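You operate a simulated robot arm through the tools that you are given. There is no shell and no other tool.

The job below is to be done with a simulated two-armed robot. You get a single attempt, and the scene is never put back.

## Task
Pack the two red key blocks in the blue pack box.
Fine: the dark foam insert goes in the box, one block in each of its pockets; then snap the lid on.

It is judged by the outcome, as a careful person would: the job done as asked, and still so three seconds after it is handed in. It fails if anything else is knocked over, pushed out of place, dropped, spilled or broken. Lids that push on must go on centred and level and be pressed home; caps that screw on are set level and turned clockwise until they are tight.

## Robot
Two 6-joint arms with two-finger parallel grippers on one trunk that stands fixed in place. Base frame: the origin is at the foot of the trunk, x ahead of it, y to its left, z up. Readings come in m, degrees, newtons and seconds.
The left shoulder is at [0.08, 0.216, 1.584], the right one opposite. With the tool pointing down near the work surface each hand reaches from about 0.1 to 0.32 m from the base axis, measured 20 degrees to its own side. Payload 3.43 kg a hand.
The tool frame of a hand sits at the grasp point between the pads (the TCP): z along the fingers, y along the line on which they close. The tips reach 0.03 m beyond it. The gripper opens to 0.094 m. The fingers are 0.028 m wide and 0.01 m thick; the gripper's body (0.05 by 0.096 m) begins 0.055 m behind the TCP.
Orientation is that of the tool frame in the base frame, as [roll, pitch, yaw] about the fixed x, y, z axes, in that order (R = Rz(yaw) Ry(pitch) Rx(roll)). With the fingers straight down and closing along the base's y, the tool's x points along the base's -x, its y along +y and its z along -z.

## Interface
- The arms move only by the tool arm_command. It takes "left_plan", "right_plan" or both (then of equal length, played together; a hand with none holds still); each is a list of rows, each a list of 7 numbers: the turn, a rotation vector about the tool's x, y, z in degrees, then the shift along the tool's x, y, z in m, then the opening, from 0 (shut) to 1 (fully open). In form: [[wx, wy, wz, x, y, z, grip], ...]. A call has 1 to 20 rows; each row shifts and turns the commanded pose from where the row before left it, along the tool's axes as they then stand. Rows are played at 5 a second. More than 0.05 m and 8.6 degrees between two rows, or a gripper value outside its range, and nothing of the call is played. Where a pose cannot be reached the arm comes as near as it can. A force on the tool above 90 N (or 10 N above the force at the start of the call, whichever is more), or a blocked arm, ends the call early, and 0.2 s more pass. Each finger travels about 0.072 m/s and halts on what it meets, pressing with about 21 N; the grip force reading is that of the motor and also rises with nothing between the fingers. The clock runs only during rows and for 0.2 s after the last one: add rows that do not move to give the fingers time. It gives the time, the measured TCP pose, the force on the tool (base axes), the opening and the grip force at its end, in the units of the frame above (readings bear some noise), with the torque about the TCP (base axes, N m) and any sound that the robot's microphone picked up, and new pictures: "views" is both (left out), scene, wrist or none (wrist: the cameras of the hands that moved).
- Cameras (640 x 400 px; columns grow to the right, rows downward): "scene" is now at [0.0992, -0.0167, 1.7177]; the picture's right is [-0.06, -1.00, 0.00], its down [-0.89, 0.06, -0.45] and it looks along [0.45, -0.03, -0.89] (base axes); focal length 358 px, centre (320, 200). "left" rides on the left gripper at [0.076, -0.014, -0.103] in its tool frame; the picture's right is [0.18, 0.98, 0.00], its down [-0.75, 0.14, -0.64] and it looks along [-0.63, 0.12, 0.77] (tool axes); focal length 243 px, centre (320, 200). "right" rides on the right gripper at [0.076, 0.014, -0.102] in its tool frame; the picture's right is [-0.18, 0.98, 0.00], its down [-0.75, -0.14, -0.64] and it looks along [-0.63, -0.12, 0.77] (tool axes); focal length 243 px, centre (320, 200). There is no depth. A picture from a camera that has moved, and an enlarged one, comes with that camera's place and axes in the base frame and with its lens. The place of the scene camera against the robot may be out by one fixed shift of up to 0.018 m in any direction.
- move_column(by): slides the trunk up (or, below 0, down) by that many m; the arms and the scene camera ride with it, the base frame stays. It gives what a move gives, with no picture.
- aim_head(pan, tilt): turns the head with the scene camera to pan (to the left, within 86 degrees either way) and tilt (down, from -29 to 69), counted from straight ahead of the robot. It gives what a move gives, and a new picture of the scene camera.
- zoom(camera, box): a new picture of the part [left, top, right, bottom] of that camera's present view, enlarged. No time passes.
- hand_in(): hands the job in; it is judged then, once.

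Nothing tells you positions but the pictures and the camera data. Unless the task says otherwise, let go and move clear before handing in.

The tools are called after "Emit:" as name(argument=value, ...) on one line, values as JSON. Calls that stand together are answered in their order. arm_command: Moves the arms, as the interface text tells. Its arguments: {"type":"object","properties":{"left_plan":{"type":"array"},"right_plan":{"type":"array"},"views":{"type":"string","enum":["both","scene","wrist","none"]}},"required":[]} The other tools are called the same way: move_column (by) slides the trunk up or down; aim_head (pan, tilt) turns the head that bears the scene camera; zoom (camera, box) takes an enlarged picture of a part of a camera's view; hand_in () hands the job in.

At the start:

```text
clock: 0.0
left_tool_pos: [0.5968, 0.2247, 1.0827]
left_tool_rot: [180.0, 0.0, -179.9]
left_wrist_force: [1.0, 0.0, -0.6]
left_wrist_torque: [0.0, 0.0, 0.03]
left_width: 0.094
left_gripper_force: 0.1
right_tool_pos: [0.5716, -0.1905, 1.0502]
right_tool_rot: [-179.9, 0.0, -180.0]
right_wrist_force: [0.0, -0.1, 0.8]
right_wrist_torque: [0.0, -0.02, 0.01]
right_width: 0.0939
right_gripper_force: 0.0
trunk travel left (down, up): [-0.814, 0.026]
head pan, tilt: [-3.6, 63.5]
```

scene: 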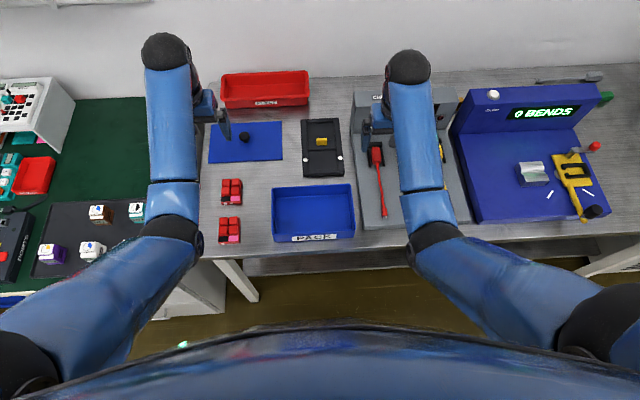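
right: 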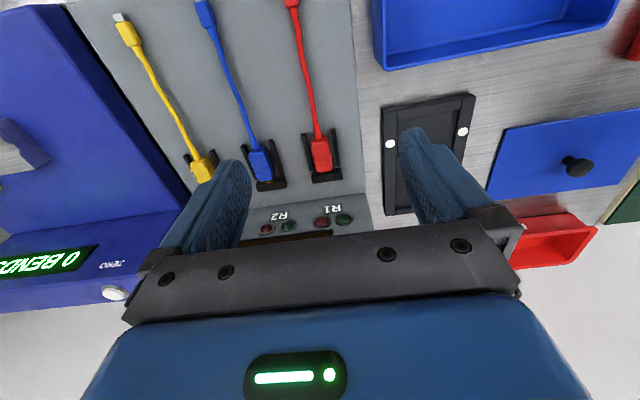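
left: 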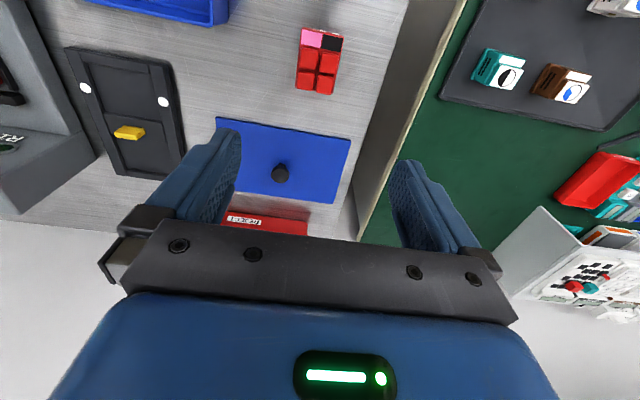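

I see the blue open pack box in the middle, two red key blocks to its left, a blue lid with a dark knob behind them, and a dark insert with a yellow tab beside it. I'll enlarge the views to measure things before moving.

Emit:
zoom(camera="scene", box=[190, 60, 370, 172])

Emit:
zoom(camera="scene", box=[200, 160, 370, 266])

Emit:
zoom(camera="left", box=[40, 0, 360, 200])

Emit:
zoom(camera="right", box=[340, 0, 640, 188])

```text
3.56 times, centred on (280, 116) of scene
camera zoom: at [0.0992, -0.0167, 1.7177], right [-0.06, -1.0, 0.0], down [-0.89, 0.06, -0.45], along [0.45, -0.03, -0.89], focal length 1274 px, centre (462, 499)
```

zoom: 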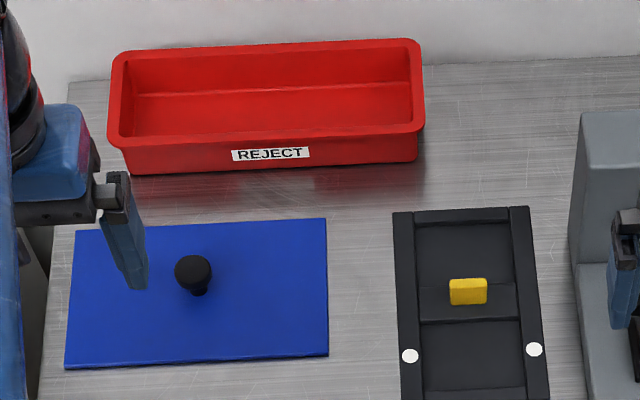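

```text
3.76 times, centred on (285, 213) of scene
camera zoom: at [0.0992, -0.0167, 1.7177], right [-0.06, -1.0, 0.0], down [-0.89, 0.06, -0.45], along [0.45, -0.03, -0.89], focal length 1348 px, centre (452, 151)
```

zoom: 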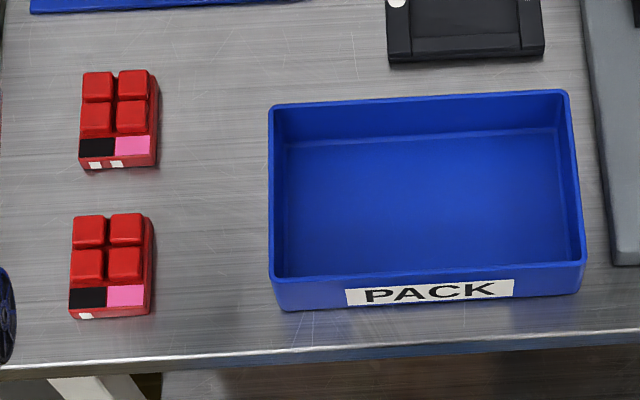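

```text
2.00 times, centred on (200, 100) of left
camera zoom: at [0.522, 0.2106, 1.1866], right [-0.18, 0.98, 0.0], down [0.75, 0.14, 0.64], along [0.63, 0.12, -0.77], focal length 485 px, centre (560, 400)
```

zoom: 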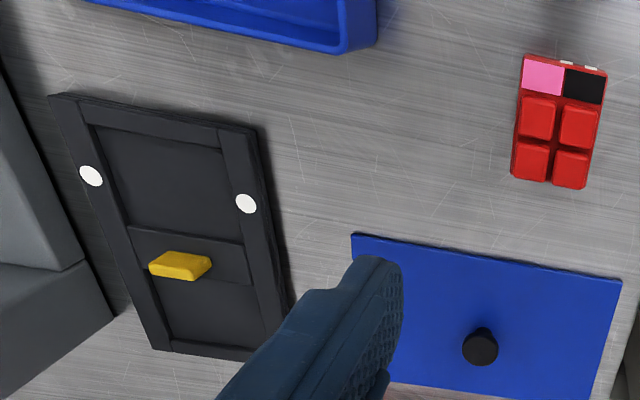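

```text
2.13 times, centred on (490, 94) of right
camera zoom: at [0.4947, -0.1742, 1.1535], right [0.18, 0.98, 0.0], down [0.75, -0.14, 0.64], along [0.63, -0.12, -0.77], focal length 516 px, centre (-42, 426)
```

zoom: 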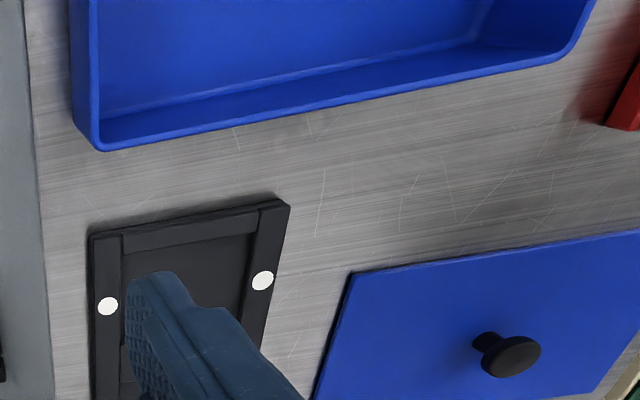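

The dots seen in both wrist pictures put the insert's top near z 0.814, spanning about x 0.63–0.835 and y −0.11–0.014. The box is at about (0.50, −0.01), the blocks near (0.58, 0.22) and (0.46, 0.22), and the lid near (0.77, 0.19). The table is too low for the present shoulder height, so I'll raise the hands and then lower the trunk.

Emit:
arm_command(left_plan=[[0, 0, 0, 0, 0, -0.05, 1], [0, 0, 0, 0, 0, -0.05, 1], [0, 0, 0, 0, 0, -0.05, 1], [0, 0, 0, 0, 0, -0.05, 1]], right_plan=[[0, 0, 0, 0, 0, -0.05, 1], [0, 0, 0, 0, 0, -0.05, 1], [0, 0, 0, 0, 0, -0.05, 1], [0, 0, 0, 0, 0, -0.05, 1]], views="scene")

```text
clock: 1.0
left_tool_pos: [0.6977, 0.2253, 1.1922]
left_tool_rot: [-180.0, -0.2, 180.0]
left_wrist_force: [1.0, 0.1, -0.6]
left_wrist_torque: [-0.04, -0.01, -0.02]
left_width: 0.0938
left_gripper_force: 0.0
left hand out of reach, approached as far as the arm can: row 1, 2, 3, 4
right_tool_pos: [0.6607, -0.1848, 1.1419]
right_tool_rot: [-179.9, 0.1, 180.0]
right_wrist_force: [-0.4, 0.5, 0.3]
right_wrist_torque: [0.0, 0.0, -0.02]
right_width: 0.094
right_gripper_force: 0.1
right hand out of reach, approached as far as the arm can: row 1, 2, 3, 4
trunk travel left (down, up): [-0.814, 0.026]
head pan, tilt: [-3.6, 63.5]
camera scene: at [0.1002, -0.0168, 1.7175], right [-0.06, -1.0, 0.0], down [-0.89, 0.06, -0.45], along [0.45, -0.03, -0.9], focal length 358 px, centre (320, 200)
```

scene: 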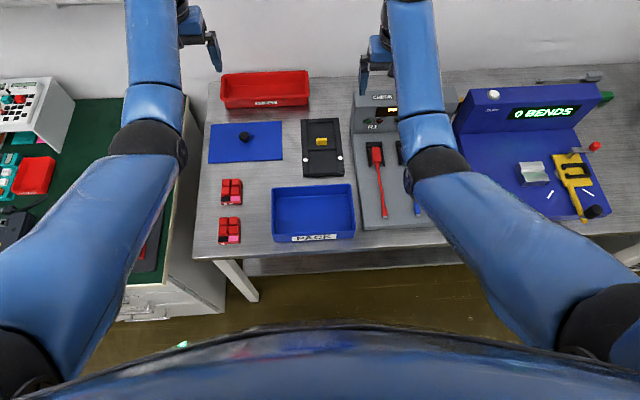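

The hands can only rise by moving outward at this trunk height, so I'll lower the trunk in small steps and raise the hands between them.

Emit:
move_column(by=-0.1)

```text
clock: 2.3
left_tool_pos: [0.6962, 0.2247, 1.0914]
left_tool_rot: [-180.0, 0.0, -180.0]
left_wrist_force: [0.0, 0.8, -0.1]
left_wrist_torque: [0.0, 0.02, -0.02]
left_width: 0.094
left_gripper_force: 0.1
right_tool_pos: [0.6599, -0.1854, 1.0414]
right_tool_rot: [-180.0, -0.1, 179.9]
right_wrist_force: [-0.6, -0.6, -0.3]
right_wrist_torque: [0.0, 0.02, 0.03]
right_width: 0.0938
right_gripper_force: 0.0
trunk travel left (down, up): [-0.714, 0.126]
head pan, tilt: [-3.6, 63.5]
```

Emit:
arm_command(left_plan=[[0, 0, 0, 0, 0, -0.04, 1], [0, 0, 0, 0, 0, -0.04, 1]], right_plan=[[0, 0, 0, 0, 0, -0.04, 1], [0, 0, 0, 0, 0, -0.04, 1]], views="none")

```text
clock: 2.9
left_tool_pos: [0.7291, 0.2265, 1.1585]
left_tool_rot: [180.0, -0.1, -180.0]
left_wrist_force: [-0.4, 0.6, 0.9]
left_wrist_torque: [-0.03, -0.03, -0.02]
left_width: 0.0941
left_gripper_force: 0.0
left hand out of reach, approached as far as the arm can: row 1, 2
right_tool_pos: [0.6989, -0.184, 1.0967]
right_tool_rot: [179.9, 0.1, -180.0]
right_wrist_force: [-0.2, -0.8, -0.9]
right_wrist_torque: [0.01, 0.01, 0.01]
right_width: 0.0939
right_gripper_force: 0.2
right hand out of reach, approached as far as the arm can: row 1, 2
trunk travel left (down, up): [-0.714, 0.126]
head pan, tilt: [-3.6, 63.5]
```

The arms cover only a narrow band at each trunk height, so trunk height will decide how far out they can work. I'll move the right hand over the insert and look at it closely.

Emit:
arm_command(right_plan=[[0, 0, 0, -0.01, 0.045, 0, 1], [0, 0, 0, -0.01, 0.045, 0, 1], [0, 0, 0, -0.01, 0.045, 0, 1], [0, 0, 0, 0, 0, 0, 1]], views="both")

```text
clock: 3.9
left_tool_pos: [0.7264, 0.2258, 1.1593]
left_tool_rot: [180.0, 0.0, -180.0]
left_wrist_force: [-1.8, -0.3, 0.2]
left_wrist_torque: [-0.04, 0.01, -0.01]
left_width: 0.0938
left_gripper_force: 0.0
right_tool_pos: [0.7271, -0.0473, 1.0965]
right_tool_rot: [-179.9, 0.1, -179.9]
right_wrist_force: [0.3, -0.8, -0.1]
right_wrist_torque: [-0.03, -0.02, 0.01]
right_width: 0.094
right_gripper_force: 0.0
trunk travel left (down, up): [-0.714, 0.126]
head pan, tilt: [-3.6, 63.5]
camera scene: at [0.0991, -0.0174, 1.6177], right [-0.06, -1.0, 0.0], down [-0.89, 0.06, -0.45], along [0.45, -0.03, -0.89], focal length 358 px, centre (320, 200)
camera right: at [0.6518, -0.0315, 1.1998], right [0.18, 0.98, 0.0], down [0.75, -0.14, 0.64], along [0.63, -0.12, -0.77], focal length 243 px, centre (320, 200)
```

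scene: 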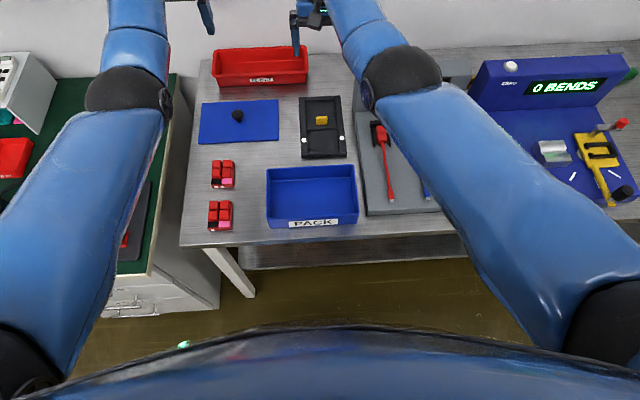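
right: 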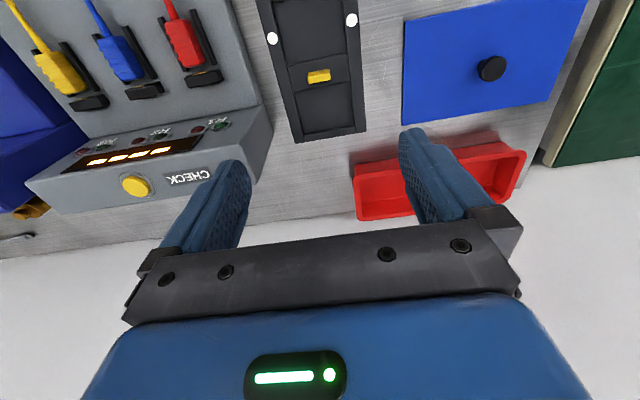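

The view is clear: the yellow tab sits on the insert's cross-bar at its centre. I'll test how far down the right hand can go here.

Emit:
arm_command(right_plan=[[0, 0, 0, 0, 0, 0.04, 1], [0, 0, 0, 0, 0, 0.04, 1], [0, 0, 0, 0, 0, 0.04, 1]], views="wrist")

```text
clock: 4.7
left_tool_pos: [0.7277, 0.2259, 1.1596]
left_tool_rot: [-179.9, 0.0, 180.0]
left_wrist_force: [-0.4, 0.3, 0.5]
left_wrist_torque: [-0.01, -0.01, 0.0]
left_width: 0.0939
left_gripper_force: 0.1
right_tool_pos: [0.7119, -0.0521, 0.982]
right_tool_rot: [179.9, 0.0, 180.0]
right_wrist_force: [0.5, -0.2, 0.5]
right_wrist_torque: [0.0, -0.01, 0.01]
right_width: 0.0937
right_gripper_force: 0.0
right hand out of reach, approached as far as the arm can: row 2, 3
trunk travel left (down, up): [-0.714, 0.126]
head pan, tilt: [-3.6, 63.5]
camera right: at [0.6364, -0.0361, 1.0847], right [0.18, 0.98, 0.0], down [0.75, -0.14, 0.64], along [0.63, -0.12, -0.77], focal length 243 px, centre (320, 200)
```

right: 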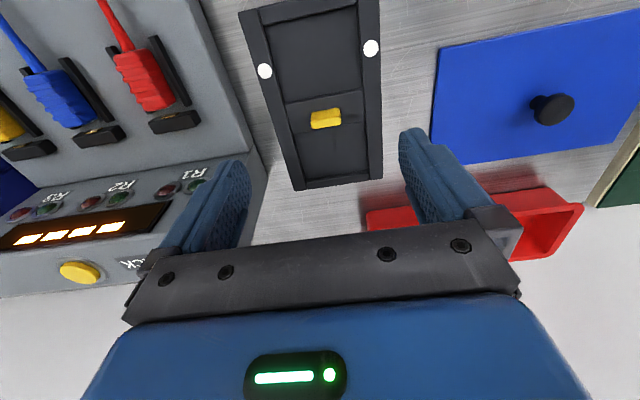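

The reach limit at this height is clear: far items need the trunk about 0.23 m lower, while near items can be worked at this height. I'll raise the right hand and lower the trunk in steps to get to the insert.

Emit:
arm_command(right_plan=[[0, 0, 0, 0, 0, -0.04, 1], [0, 0, 0, 0, 0, -0.04, 1], [0, 0, 0, -0.01, 0.005, -0.03, 1]], views="none")

Emit:
move_column(by=-0.1)

Emit:
arm_command(right_plan=[[0, 0, 0, 0, 0, -0.04, 1], [0, 0, 0, 0, 0, -0.04, 1], [0, 0, 0, 0, 0, 0, 1]], left_plan=[[0, 0, 0, 0, 0, -0.04, 1], [0, 0, 0, 0, 0, -0.04, 1], [0, 0, 0, 0, 0, 0, 1]], views="both")

```text
clock: 5.5
left_tool_pos: [0.7277, 0.2245, 1.1593]
left_tool_rot: [180.0, 0.0, -179.9]
left_wrist_force: [0.0, 0.3, -1.2]
left_wrist_torque: [0.03, -0.01, 0.0]
left_width: 0.094
left_gripper_force: 0.1
right_tool_pos: [0.7363, -0.0427, 1.0874]
right_tool_rot: [180.0, -0.1, 179.9]
right_wrist_force: [-0.6, 0.1, -0.1]
right_wrist_torque: [0.0, 0.0, 0.02]
right_width: 0.094
right_gripper_force: 0.0
right hand out of reach, approached as far as the arm can: row 1, 2, 3
trunk travel left (down, up): [-0.714, 0.126]
head pan, tilt: [-3.6, 63.5]
```

```text
clock: 6.9
left_tool_pos: [0.7272, 0.2268, 1.0591]
left_tool_rot: [-180.0, 0.0, 180.0]
left_wrist_force: [0.0, 0.2, 0.1]
left_wrist_torque: [0.0, -0.01, 0.02]
left_width: 0.0939
left_gripper_force: 0.1
right_tool_pos: [0.7359, -0.0425, 0.9876]
right_tool_rot: [180.0, 0.0, 180.0]
right_wrist_force: [-0.2, -0.3, -0.2]
right_wrist_torque: [0.02, -0.01, 0.01]
right_width: 0.094
right_gripper_force: 0.1
trunk travel left (down, up): [-0.614, 0.226]
head pan, tilt: [-3.6, 63.5]
```

```text
clock: 7.7
left_tool_pos: [0.7465, 0.2264, 1.1343]
left_tool_rot: [180.0, -0.2, -179.8]
left_wrist_force: [0.8, -0.4, 0.6]
left_wrist_torque: [-0.01, -0.01, -0.01]
left_width: 0.0939
left_gripper_force: 0.2
left hand out of reach, approached as far as the arm can: row 1, 2
right_tool_pos: [0.7368, -0.0418, 1.0676]
right_tool_rot: [-179.9, 0.0, -179.9]
right_wrist_force: [-0.3, 0.5, 0.7]
right_wrist_torque: [-0.03, -0.02, -0.03]
right_width: 0.0941
right_gripper_force: 0.1
trunk travel left (down, up): [-0.614, 0.226]
head pan, tilt: [-3.6, 63.5]
camera scene: at [0.0997, -0.0164, 1.5176], right [-0.06, -1.0, 0.0], down [-0.89, 0.06, -0.45], along [0.45, -0.03, -0.9], focal length 358 px, centre (320, 200)
camera right: at [0.6604, -0.0266, 1.1707], right [0.18, 0.98, 0.0], down [0.75, -0.14, 0.64], along [0.63, -0.12, -0.77], focal length 243 px, centre (320, 200)
camera left: at [0.67, 0.2128, 1.2382], right [-0.18, 0.98, 0.0], down [0.75, 0.14, 0.64], along [0.63, 0.12, -0.77], focal length 243 px, centre (320, 200)
```

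scene: 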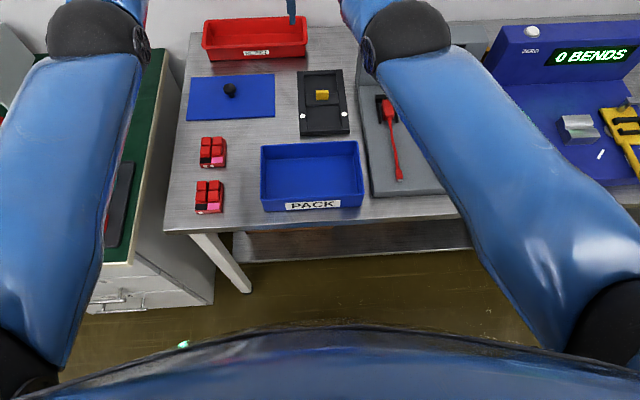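
right: 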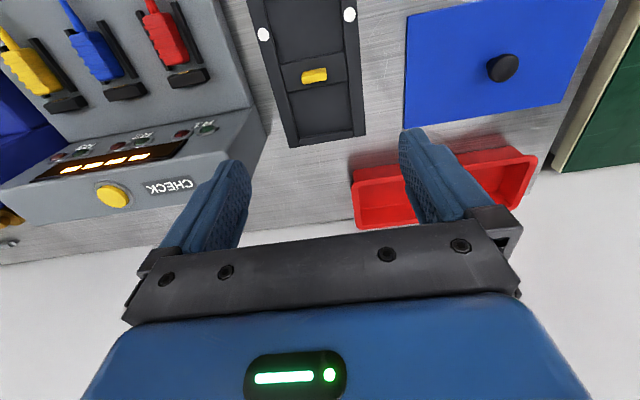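
left: 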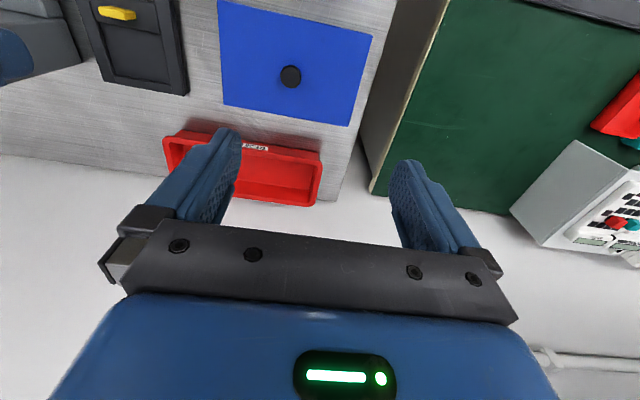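

Emit:
move_column(by=-0.12)

Emit:
arm_command(right_plan=[[0, 0, 0, 0, 0, 0, 1]], left_plan=[[0, 0, 0, 0, 0, 0, 1]], views="both")

Emit:
zoom(camera="right", box=[220, 0, 420, 125])

Emit:
zoom(camera="scene", box=[250, 40, 410, 140])

```text
clock: 9.2
left_tool_pos: [0.7447, 0.2265, 1.0156]
left_tool_rot: [179.9, -0.1, 179.9]
left_wrist_force: [0.2, 0.7, 0.7]
left_wrist_torque: [-0.02, 0.02, -0.03]
left_width: 0.094
left_gripper_force: 0.1
right_tool_pos: [0.7361, -0.0427, 0.9472]
right_tool_rot: [179.9, 0.1, 180.0]
right_wrist_force: [-0.4, 0.5, -0.4]
right_wrist_torque: [-0.03, 0.0, -0.03]
right_width: 0.0943
right_gripper_force: 0.1
trunk travel left (down, up): [-0.494, 0.346]
head pan, tilt: [-3.6, 63.5]
```

```text
clock: 9.6
left_tool_pos: [0.7444, 0.2255, 1.0138]
left_tool_rot: [-180.0, 0.0, -180.0]
left_wrist_force: [-0.6, -1.0, 0.1]
left_wrist_torque: [0.03, 0.07, -0.02]
left_width: 0.0938
left_gripper_force: 0.0
right_tool_pos: [0.7348, -0.0436, 0.9484]
right_tool_rot: [179.9, 0.1, -180.0]
right_wrist_force: [-0.2, 0.2, 0.0]
right_wrist_torque: [-0.04, 0.0, 0.03]
right_width: 0.0939
right_gripper_force: 0.1
trunk travel left (down, up): [-0.494, 0.346]
head pan, tilt: [-3.6, 63.5]
camera scene: at [0.0997, -0.0166, 1.3976], right [-0.06, -1.0, 0.0], down [-0.89, 0.06, -0.45], along [0.45, -0.03, -0.9], focal length 358 px, centre (320, 200)
camera right: at [0.6606, -0.0269, 1.0506], right [0.18, 0.98, 0.0], down [0.75, -0.14, 0.64], along [0.63, -0.12, -0.77], focal length 243 px, centre (320, 200)
camera left: at [0.67, 0.2126, 1.118], right [-0.18, 0.98, 0.0], down [0.75, 0.14, 0.64], along [0.63, 0.12, -0.77], focal length 243 px, centre (320, 200)
```

scene: 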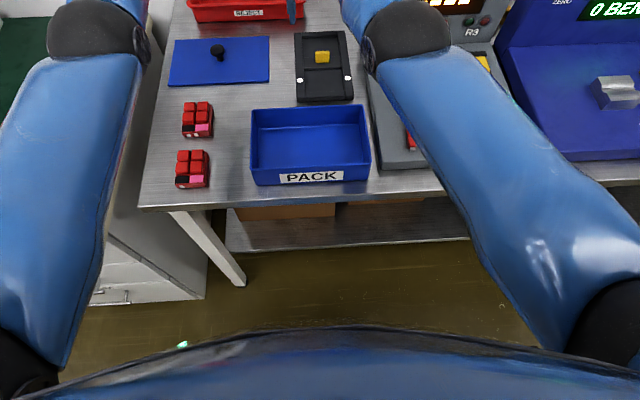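
right: 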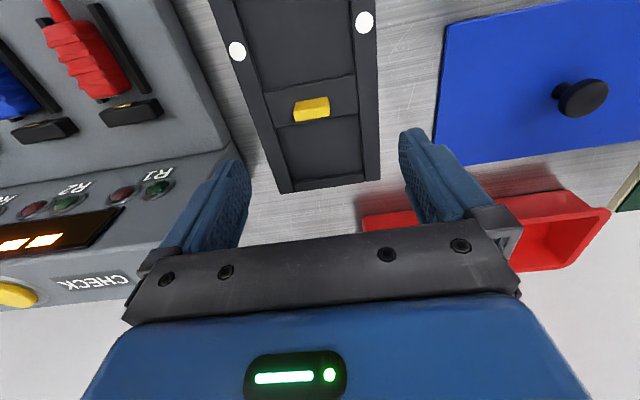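
left: 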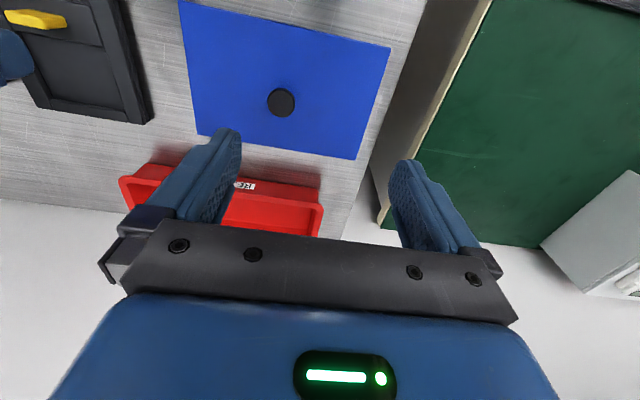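

```text
3.20 times, centred on (320, 62) of right
camera zoom: at [0.6606, -0.0269, 1.0506], right [0.18, 0.98, 0.0], down [0.75, -0.14, 0.64], along [0.63, -0.12, -0.77], focal length 776 px, centre (320, 640)
```

zoom: 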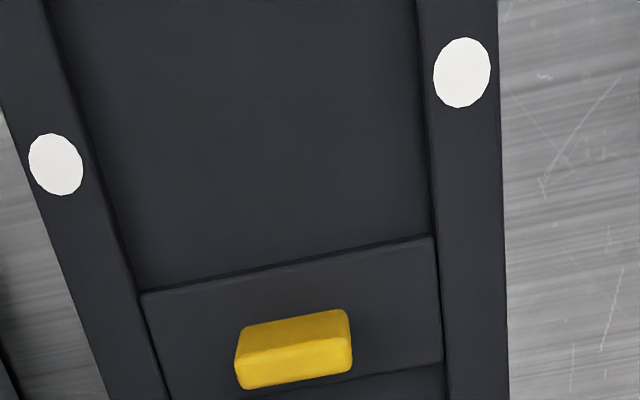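

```text
4.00 times, centred on (330, 90) of scene
camera zoom: at [0.0997, -0.0166, 1.3976], right [-0.06, -1.0, 0.0], down [-0.89, 0.06, -0.45], along [0.45, -0.03, -0.9], focal length 1433 px, centre (280, 640)
```

zoom: 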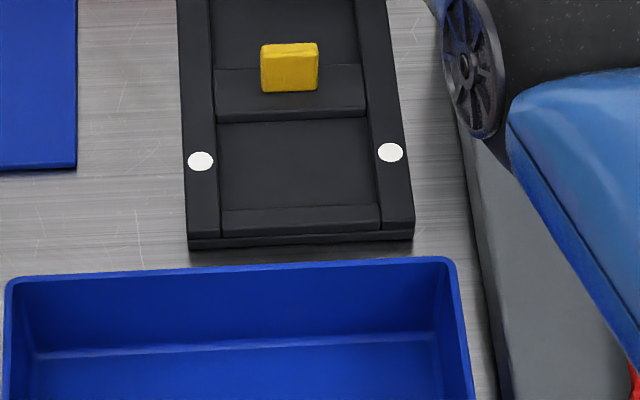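

The insert is square to the table axes: its dots are at (0.6826, −0.1018) and (0.6824, 0.0038), and the tab is centred near (0.736, −0.049). I'll turn the right hand 90° so it closes along x on the tab's thin sides, which leaves it in the standard pose when I place the insert.

Emit:
arm_command(right_plan=[[0, 0, 8.2, 0, 0, 0, 1], [0, 0, 8.2, 0, 0, 0, 1], [0, 0, 8.2, 0, 0, 0, 1], [0, 0, 8.2, 0, 0, 0, 1], [0, 0, 8.2, 0, 0, 0, 1], [0, 0, 8.2, 0, 0, 0, 1], [0, 0, 8.2, 0, 0, 0, 1], [0, 0, 8.2, 0, 0, 0, 1], [0, 0, 8.2, 0, 0, 0, 1], [0, 0, 8.2, 0, 0, 0, 1], [0, 0, 8.0, 0, 0, 0, 1], [0, 0, 0, 0, 0, 0, 1]], views="both")

Emit:
zoom(camera="left", box=[0, 0, 160, 100])

```text
clock: 12.2
left_tool_pos: [0.7454, 0.2265, 1.0141]
left_tool_rot: [180.0, 0.0, 180.0]
left_wrist_force: [-0.1, -0.4, 0.3]
left_wrist_torque: [0.04, -0.03, 0.02]
left_width: 0.094
left_gripper_force: 0.0
right_tool_pos: [0.7364, -0.0425, 0.9481]
right_tool_rot: [180.0, 0.0, 89.9]
right_wrist_force: [-0.5, -0.3, 0.2]
right_wrist_torque: [0.04, -0.02, -0.02]
right_width: 0.0938
right_gripper_force: 0.0
trunk travel left (down, up): [-0.494, 0.346]
head pan, tilt: [-3.6, 63.5]
camera scene: at [0.0994, -0.0167, 1.3976], right [-0.06, -1.0, 0.0], down [-0.89, 0.06, -0.45], along [0.45, -0.03, -0.89], focal length 358 px, centre (320, 200)
camera right: at [0.7509, 0.0349, 1.0508], right [0.98, -0.19, 0.0], down [-0.14, -0.75, 0.64], along [-0.12, -0.63, -0.77], focal length 243 px, centre (320, 200)
```

scene: 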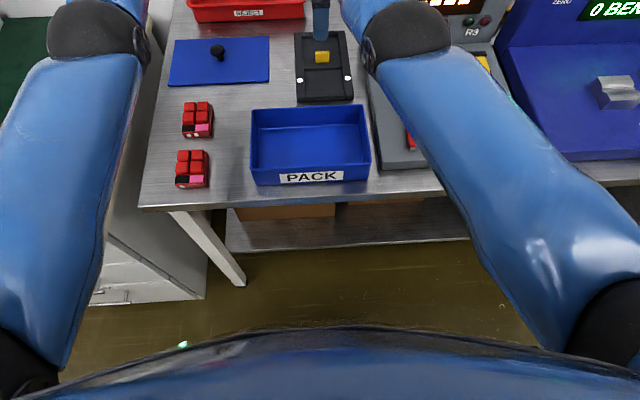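
right: 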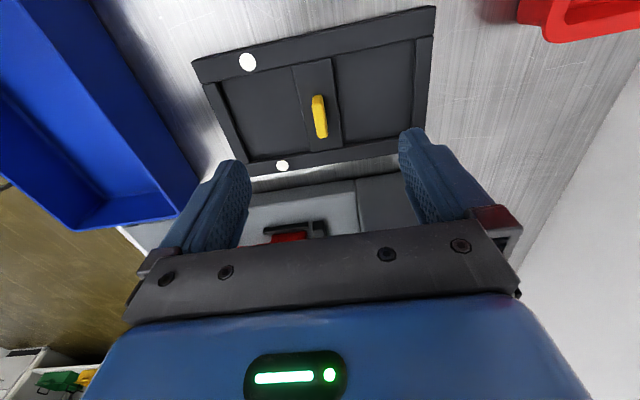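

```text
4.00 times, centred on (80, 50) of left
camera zoom: at [0.6697, 0.2125, 1.1181], right [-0.18, 0.98, 0.0], down [0.75, 0.14, 0.64], along [0.63, 0.12, -0.77], focal length 970 px, centre (1280, 800)
```

zoom: 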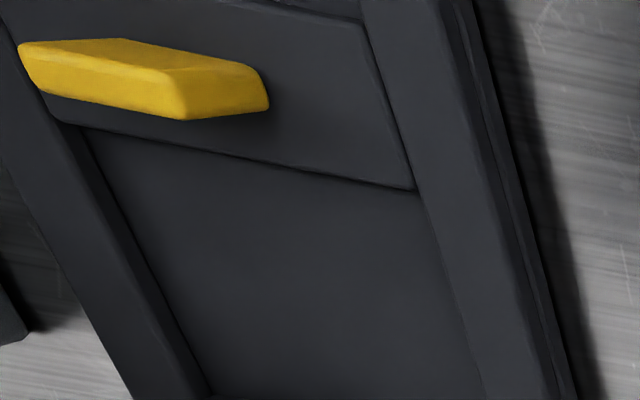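

The right camera now sees the whole insert from the side. I'll enlarge it to get the tab position and the pocket sizes.

Emit:
zoom(camera="right", box=[180, 0, 450, 180])

Emit:
zoom(camera="right", box=[280, 60, 376, 120])

```text
2.22 times, centred on (315, 90) of right
camera zoom: at [0.7509, 0.0349, 1.0508], right [0.98, -0.19, 0.0], down [-0.14, -0.75, 0.64], along [-0.12, -0.63, -0.77], focal length 539 px, centre (331, 444)
```

zoom: 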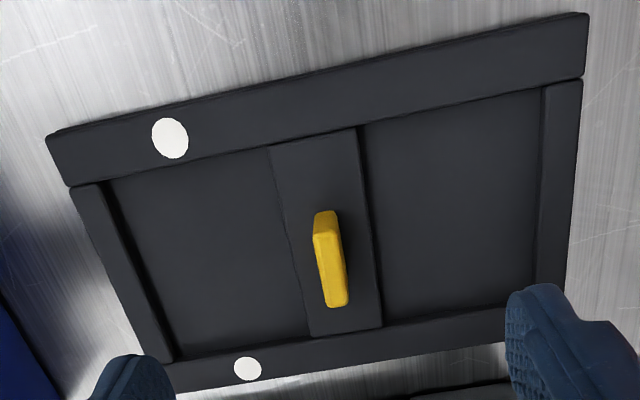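

```text
6.67 times, centred on (328, 90) of right
camera zoom: at [0.7509, 0.0349, 1.0508], right [0.98, -0.19, 0.0], down [-0.14, -0.75, 0.64], along [-0.12, -0.63, -0.77], focal length 1618 px, centre (267, 933)
```

zoom: 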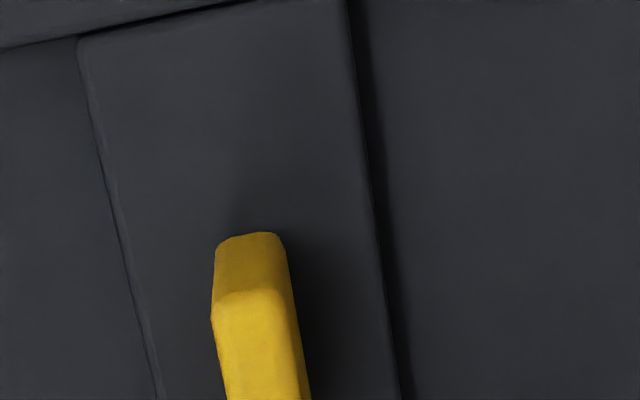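

The tab is about 0.032 × 0.010 m, its top near z 0.837, centred at (0.7355, −0.0495). I'll lower over it, leaving the tips just above the cross-bar.

Emit:
arm_command(right_plan=[[0, 0, 0, -0.007, -0.001, 0.03, 1], [0, 0, 0, 0, 0, 0.03, 1], [0, 0, 0, 0, 0, 0.02, 1], [0, 0, 0, 0, 0, 0.01, 1], [0, 0, 0, 0, 0, 0, 1]], views="wrist")

```text
clock: 13.4
left_tool_pos: [0.745, 0.2256, 1.0168]
left_tool_rot: [180.0, 0.0, -180.0]
left_wrist_force: [0.0, 0.8, 0.3]
left_wrist_torque: [0.04, 0.0, 0.01]
left_width: 0.0942
left_gripper_force: 0.1
right_tool_pos: [0.7341, -0.0505, 0.857]
right_tool_rot: [179.9, 0.0, 89.9]
right_wrist_force: [-0.3, -0.2, -0.4]
right_wrist_torque: [-0.02, -0.01, 0.04]
right_width: 0.0942
right_gripper_force: 0.0
trunk travel left (down, up): [-0.494, 0.346]
head pan, tilt: [-3.6, 63.5]
camera right: at [0.7492, 0.0278, 0.9603], right [0.98, -0.18, 0.0], down [-0.14, -0.75, 0.64], along [-0.12, -0.63, -0.77], focal length 243 px, centre (320, 200)
```

right: 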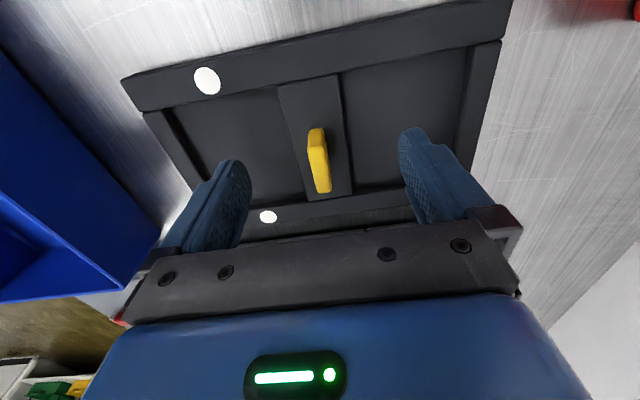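

Emit:
zoom(camera="right", box=[110, 0, 510, 250])

Emit:
zoom(camera="right", box=[272, 100, 368, 160])

```text
1.60 times, centred on (310, 125) of right
camera zoom: at [0.7492, 0.0278, 0.9603], right [0.98, -0.18, 0.0], down [-0.14, -0.75, 0.64], along [-0.12, -0.63, -0.77], focal length 388 px, centre (336, 320)
```

zoom: 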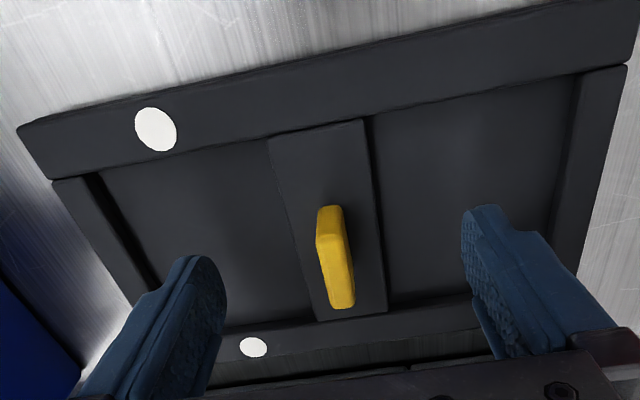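

```text
6.67 times, centred on (320, 130) of right
camera zoom: at [0.7492, 0.0278, 0.9603], right [0.98, -0.18, 0.0], down [-0.14, -0.75, 0.64], along [-0.12, -0.63, -0.77], focal length 1618 px, centre (320, 667)
```

zoom: 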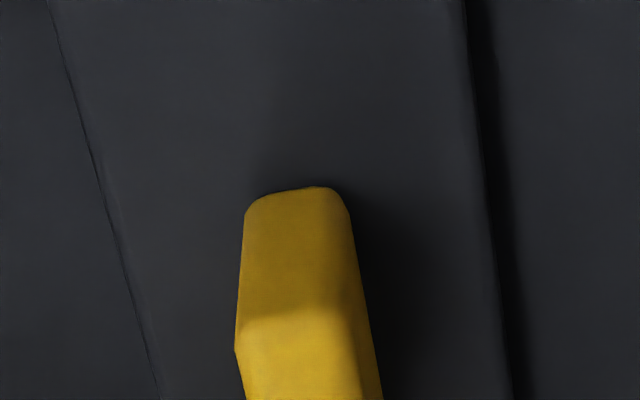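

The tab lies where I reckoned. I'll go down the last few millimetres and close on it.

Emit:
arm_command(right_plan=[[0, 0, 0, 0.0005, 0.0012, 0.004, 1], [0, 0, 0, 0, 0, 0.004, 0.6], [0, 0, 0, 0, 0, 0, 0.3], [0, 0, 0, 0, 0, 0, 0.0], [0, 0, 0, 0, 0, 0, 0.0], [0, 0, 0, 0, 0, 0, 0.0], [0, 0, 0, 0, 0, 0, 0.0]], views="wrist")

```text
clock: 15.0
left_tool_pos: [0.7444, 0.2261, 1.0156]
left_tool_rot: [-179.9, 0.1, -179.9]
left_wrist_force: [0.5, 0.7, 0.2]
left_wrist_torque: [0.01, -0.01, 0.01]
left_width: 0.0941
left_gripper_force: 0.0
right_tool_pos: [0.7353, -0.0496, 0.8494]
right_tool_rot: [179.9, 0.0, 89.9]
right_wrist_force: [0.4, -0.9, -0.3]
right_wrist_torque: [-0.01, 0.04, 0.0]
right_width: 0.0089
right_gripper_force: 21.3
trunk travel left (down, up): [-0.494, 0.346]
head pan, tilt: [-3.6, 63.5]
camera right: at [0.7497, 0.0283, 0.9526], right [0.98, -0.18, 0.0], down [-0.14, -0.75, 0.64], along [-0.12, -0.63, -0.77], focal length 243 px, centre (320, 200)
```

right: 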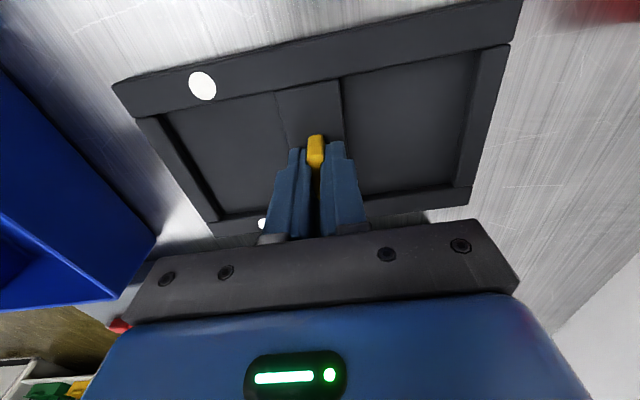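

The grip is firm at 0.0089 m and 21 N. I'll lift slowly and check that the insert comes up level.

Emit:
arm_command(right_plan=[[0, 0, 0, 0, 0, -0.005, 0], [0, 0, 0, 0, 0, -0.01, 0], [0, 0, 0, 0, 0, -0.015, 0], [0, 0, 0, 0, 0, -0.02, 0], [0, 0, 0, 0, 0, -0.02, 0], [0, 0, 0, 0, 0, 0, 0]], views="both")

```text
clock: 16.4
left_tool_pos: [0.745, 0.2265, 1.0159]
left_tool_rot: [-180.0, 0.0, -179.9]
left_wrist_force: [0.4, -0.1, -0.1]
left_wrist_torque: [0.0, -0.02, 0.01]
left_width: 0.0942
left_gripper_force: 0.0
right_tool_pos: [0.7373, -0.0498, 0.9211]
right_tool_rot: [179.9, 0.0, 90.0]
right_wrist_force: [0.7, 0.5, 0.4]
right_wrist_torque: [0.0, 0.0, 0.01]
right_width: 0.0
right_gripper_force: 21.4
trunk travel left (down, up): [-0.494, 0.346]
head pan, tilt: [-3.6, 63.5]
camera scene: at [0.0996, -0.0167, 1.3976], right [-0.06, -1.0, 0.0], down [-0.89, 0.06, -0.45], along [0.45, -0.03, -0.89], focal length 358 px, centre (320, 200)
camera right: at [0.7513, 0.0285, 1.0233], right [0.98, -0.18, 0.0], down [-0.14, -0.75, 0.64], along [-0.12, -0.63, -0.77], focal length 243 px, centre (320, 200)
```

scene: 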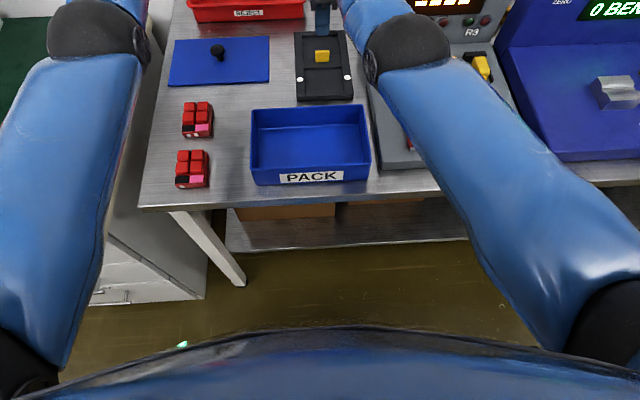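
right: 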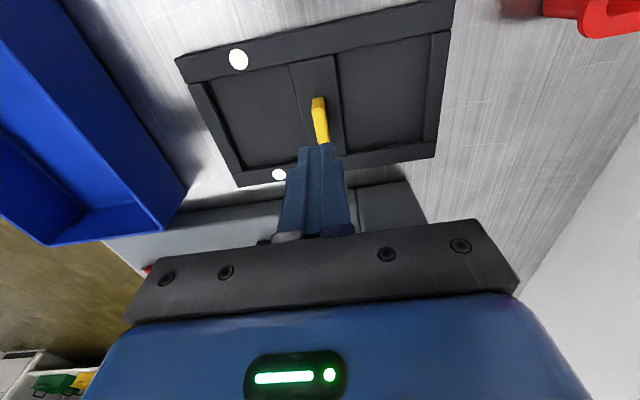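

The fingers have shut to 0.0, so the tab slipped out and the insert is still on the table. I'll look closely before trying again.

Emit:
zoom(camera="right", box=[160, 0, 480, 200])

Emit:
zoom(camera="right", box=[272, 80, 368, 140])

Emit:
zoom(camera="left", box=[0, 0, 80, 50])

Emit:
zoom(camera="scene", box=[280, 20, 376, 80])

```text
2.00 times, centred on (320, 100) of right
camera zoom: at [0.7513, 0.0285, 1.0233], right [0.98, -0.18, 0.0], down [-0.14, -0.75, 0.64], along [-0.12, -0.63, -0.77], focal length 485 px, centre (320, 400)
```

zoom: 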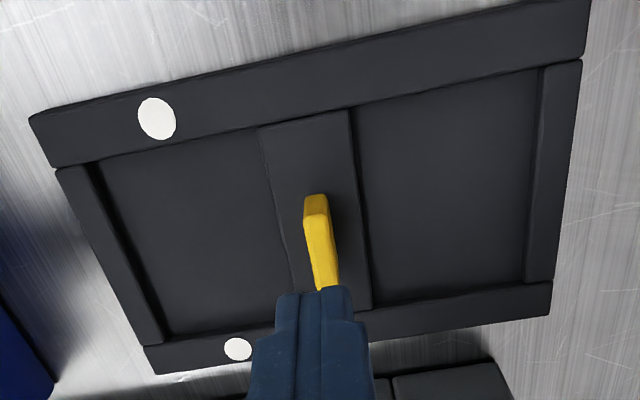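

```text
6.67 times, centred on (320, 110) of right
camera zoom: at [0.7513, 0.0285, 1.0233], right [0.98, -0.18, 0.0], down [-0.14, -0.75, 0.64], along [-0.12, -0.63, -0.77], focal length 1618 px, centre (320, 800)
```

zoom: 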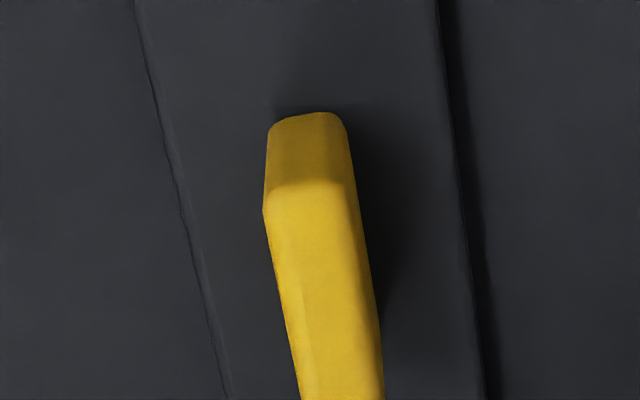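

```text
8.00 times, centred on (40, 25) of left
camera zoom: at [0.6698, 0.2125, 1.118], right [-0.18, 0.98, 0.0], down [0.75, 0.14, 0.64], along [0.63, 0.12, -0.77], focal length 1941 px, centre (2560, 1600)
```

zoom: 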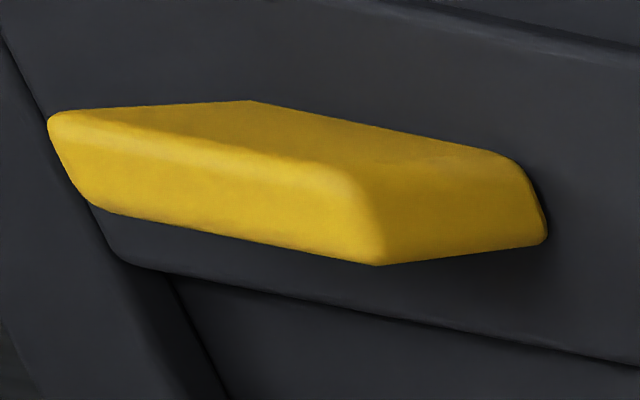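

```text
6.67 times, centred on (328, 50) of scene
camera zoom: at [0.0996, -0.0167, 1.3976], right [-0.06, -1.0, 0.0], down [-0.89, 0.06, -0.45], along [0.45, -0.03, -0.89], focal length 2388 px, centre (267, 1200)
```

zoom: 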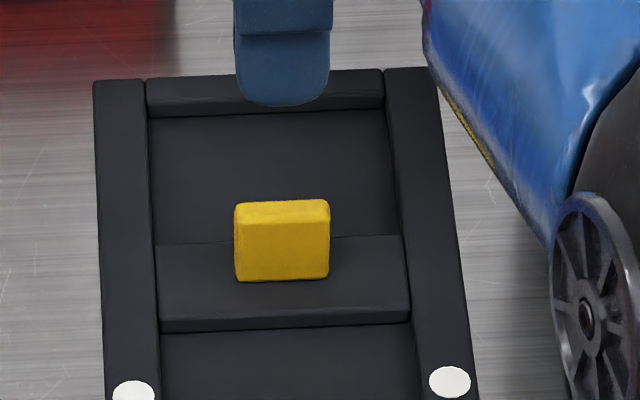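

The tab is a plain block about 0.024 m tall and the insert has shifted only about 2 mm in x. I'll go a little deeper this time, then lift in tiny steps while watching the width and force.

Emit:
arm_command(right_plan=[[0, 0, 0, 0, 0, 0, 1], [0, 0, 0, 0, 0, 0, 1], [0, 0, 0, 0, 0, 0, 1], [0, 0, 0, 0, 0.0005, 0.03, 1], [0, 0, 0, 0, 0.0005, 0.03, 1], [0, 0, 0, 0, 0, 0.012, 1], [0, 0, 0, 0, 0, 0.003, 1], [0, 0, 0, 0, 0, 0, 1]], views="wrist")

```text
clock: 18.2
left_tool_pos: [0.7457, 0.2261, 1.0152]
left_tool_rot: [179.9, 0.0, 180.0]
left_wrist_force: [0.4, -0.4, 0.1]
left_wrist_torque: [-0.04, 0.0, -0.02]
left_width: 0.094
left_gripper_force: 0.0
right_tool_pos: [0.7345, -0.0498, 0.8454]
right_tool_rot: [180.0, 0.0, 90.0]
right_wrist_force: [-0.5, 0.5, 0.0]
right_wrist_torque: [-0.02, 0.02, 0.01]
right_width: 0.0938
right_gripper_force: 0.1
right hand out of reach, approached as far as the arm can: row 6
trunk travel left (down, up): [-0.494, 0.346]
head pan, tilt: [-3.6, 63.5]
camera right: at [0.7492, 0.0279, 0.9482], right [0.98, -0.18, 0.0], down [-0.14, -0.75, 0.64], along [-0.12, -0.63, -0.77], focal length 243 px, centre (320, 200)
```

right: 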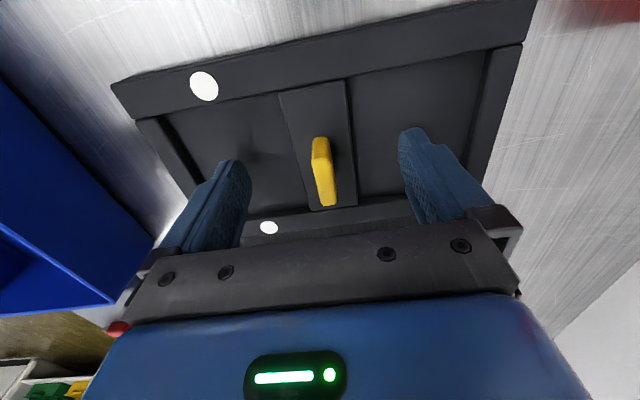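

The hand is right at its reach limit here, so I'll raise it, drop the trunk another 4 cm for margin and come back down.

Emit:
arm_command(right_plan=[[0, 0, 0, 0, 0, -0.03, 1], [0, 0, 0, 0, 0, -0.02, 1]], views="none")

Emit:
move_column(by=-0.04)

Emit:
arm_command(right_plan=[[0, 0, 0, 0, 0, 0, 1]], views="wrist")

Emit:
zoom(camera="right", box=[272, 100, 368, 160])

```text
clock: 18.8
left_tool_pos: [0.7451, 0.2261, 1.0156]
left_tool_rot: [-180.0, 0.0, 180.0]
left_wrist_force: [0.7, -1.2, 0.7]
left_wrist_torque: [-0.01, 0.0, 0.03]
left_width: 0.0941
left_gripper_force: 0.0
right_tool_pos: [0.7371, -0.0479, 0.8937]
right_tool_rot: [-180.0, -0.1, 90.0]
right_wrist_force: [0.0, -0.3, 0.3]
right_wrist_torque: [0.0, 0.02, -0.01]
right_width: 0.0943
right_gripper_force: 0.1
right hand out of reach, approached as far as the arm can: row 2
trunk travel left (down, up): [-0.494, 0.346]
head pan, tilt: [-3.6, 63.5]
```

```text
clock: 19.6
left_tool_pos: [0.7453, 0.2257, 0.9753]
left_tool_rot: [180.0, 0.0, 179.9]
left_wrist_force: [0.0, 0.5, 0.4]
left_wrist_torque: [-0.01, 0.03, 0.0]
left_width: 0.0937
left_gripper_force: 0.0
right_tool_pos: [0.739, -0.0496, 0.8545]
right_tool_rot: [-179.9, 0.0, 90.0]
right_wrist_force: [-0.7, -0.6, -0.7]
right_wrist_torque: [0.01, -0.01, -0.02]
right_width: 0.0941
right_gripper_force: 0.1
trunk travel left (down, up): [-0.454, 0.386]
head pan, tilt: [-3.6, 63.5]
```

```text
clock: 20.0
left_tool_pos: [0.747, 0.2264, 0.9754]
left_tool_rot: [179.9, -0.1, 180.0]
left_wrist_force: [-0.1, 0.5, 0.0]
left_wrist_torque: [0.0, 0.01, -0.01]
left_width: 0.0938
left_gripper_force: 0.1
right_tool_pos: [0.7392, -0.0486, 0.8543]
right_tool_rot: [-179.8, 0.0, 90.0]
right_wrist_force: [-0.2, 0.1, -0.1]
right_wrist_torque: [0.02, -0.02, -0.02]
right_width: 0.0941
right_gripper_force: 0.1
trunk travel left (down, up): [-0.454, 0.386]
head pan, tilt: [-3.6, 63.5]
camera right: at [0.7529, 0.0292, 0.9569], right [0.98, -0.18, 0.0], down [-0.14, -0.75, 0.64], along [-0.12, -0.63, -0.77], focal length 243 px, centre (320, 200)
```

right: 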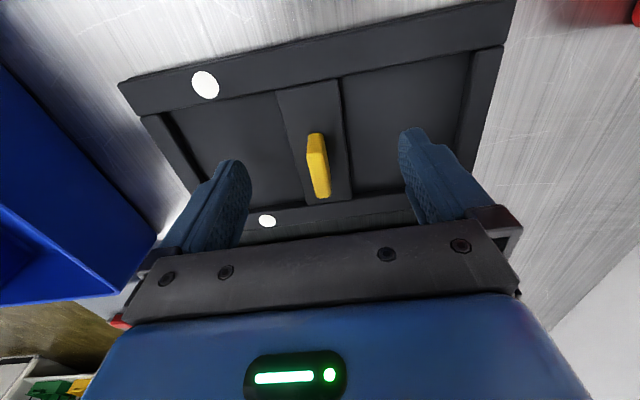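

```text
6.67 times, centred on (320, 130) of right
camera zoom: at [0.7529, 0.0292, 0.9569], right [0.98, -0.18, 0.0], down [-0.14, -0.75, 0.64], along [-0.12, -0.63, -0.77], focal length 1618 px, centre (320, 667)
```

zoom: 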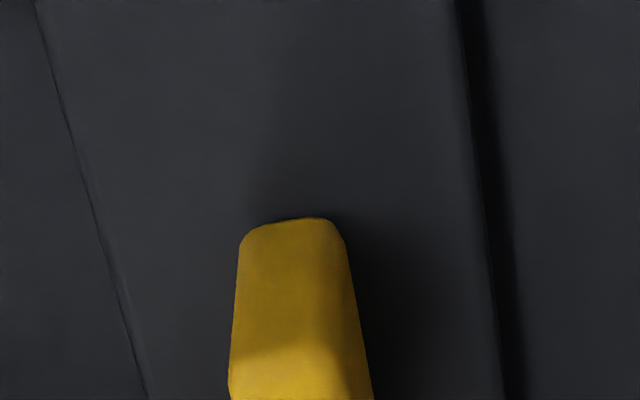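

Emit:
arm_command(right_plan=[[0, 0, 0, -0.001, 0, 0.005, 1], [0, 0, 0, -0.001, 0, 0.003, 1], [0, 0, 0, 0, 0, 0, 0.5], [0, 0, 0, 0, 0, 0, 0.2], [0, 0, 0, 0, 0, 0, 0], [0, 0, 0, 0, 0, 0, 0], [0, 0, 0, 0, 0, 0, 0], [0, 0, 0, 0, 0, 0, 0]], views="wrist")

Emit:
arm_command(right_plan=[[0, 0, 0, 0, 0, -0.001, 0], [0, 0, 0, 0, 0, -0.001, 0], [0, 0, 0, 0, 0, -0.001, 0]], views="wrist")

```text
clock: 21.8
left_tool_pos: [0.7452, 0.226, 0.9764]
left_tool_rot: [179.9, 0.0, -180.0]
left_wrist_force: [-0.6, -0.6, 0.9]
left_wrist_torque: [-0.01, 0.03, 0.03]
left_width: 0.0941
left_gripper_force: 0.1
right_tool_pos: [0.7377, -0.0511, 0.8455]
right_tool_rot: [-179.9, -0.1, 90.1]
right_wrist_force: [0.7, 0.3, 0.1]
right_wrist_torque: [-0.02, 0.01, 0.01]
right_width: 0.0129
right_gripper_force: 21.4
trunk travel left (down, up): [-0.454, 0.386]
head pan, tilt: [-3.6, 63.5]
camera right: at [0.7526, 0.027, 0.9491], right [0.98, -0.18, 0.0], down [-0.14, -0.75, 0.64], along [-0.12, -0.63, -0.77], focal length 243 px, centre (320, 200)
```

right: 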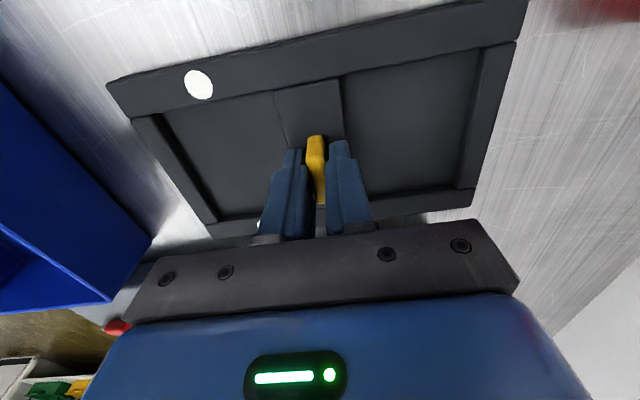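

```text
clock: 22.6
left_tool_pos: [0.7442, 0.226, 0.9751]
left_tool_rot: [-179.9, 0.0, -180.0]
left_wrist_force: [0.1, 0.8, 0.4]
left_wrist_torque: [-0.02, -0.01, 0.0]
left_width: 0.0941
left_gripper_force: 0.0
right_tool_pos: [0.738, -0.0504, 0.8495]
right_tool_rot: [-179.8, 0.0, 90.0]
right_wrist_force: [0.6, -0.4, 0.0]
right_wrist_torque: [0.01, 0.0, -0.01]
right_width: 0.013
right_gripper_force: 20.8
trunk travel left (down, up): [-0.454, 0.386]
head pan, tilt: [-3.6, 63.5]
camera right: at [0.7525, 0.0271, 0.952], right [0.98, -0.18, 0.0], down [-0.14, -0.75, 0.64], along [-0.12, -0.63, -0.77], focal length 243 px, centre (320, 200)
```

right: 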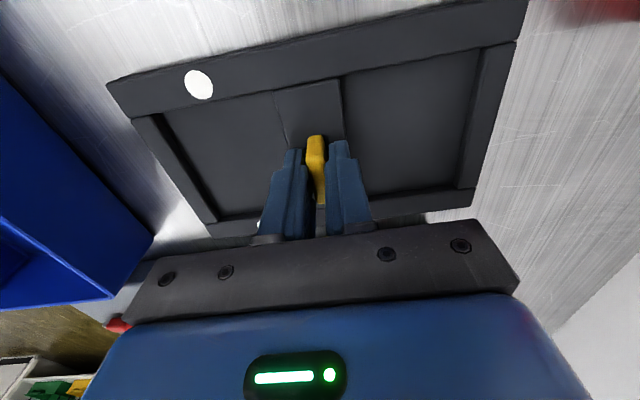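

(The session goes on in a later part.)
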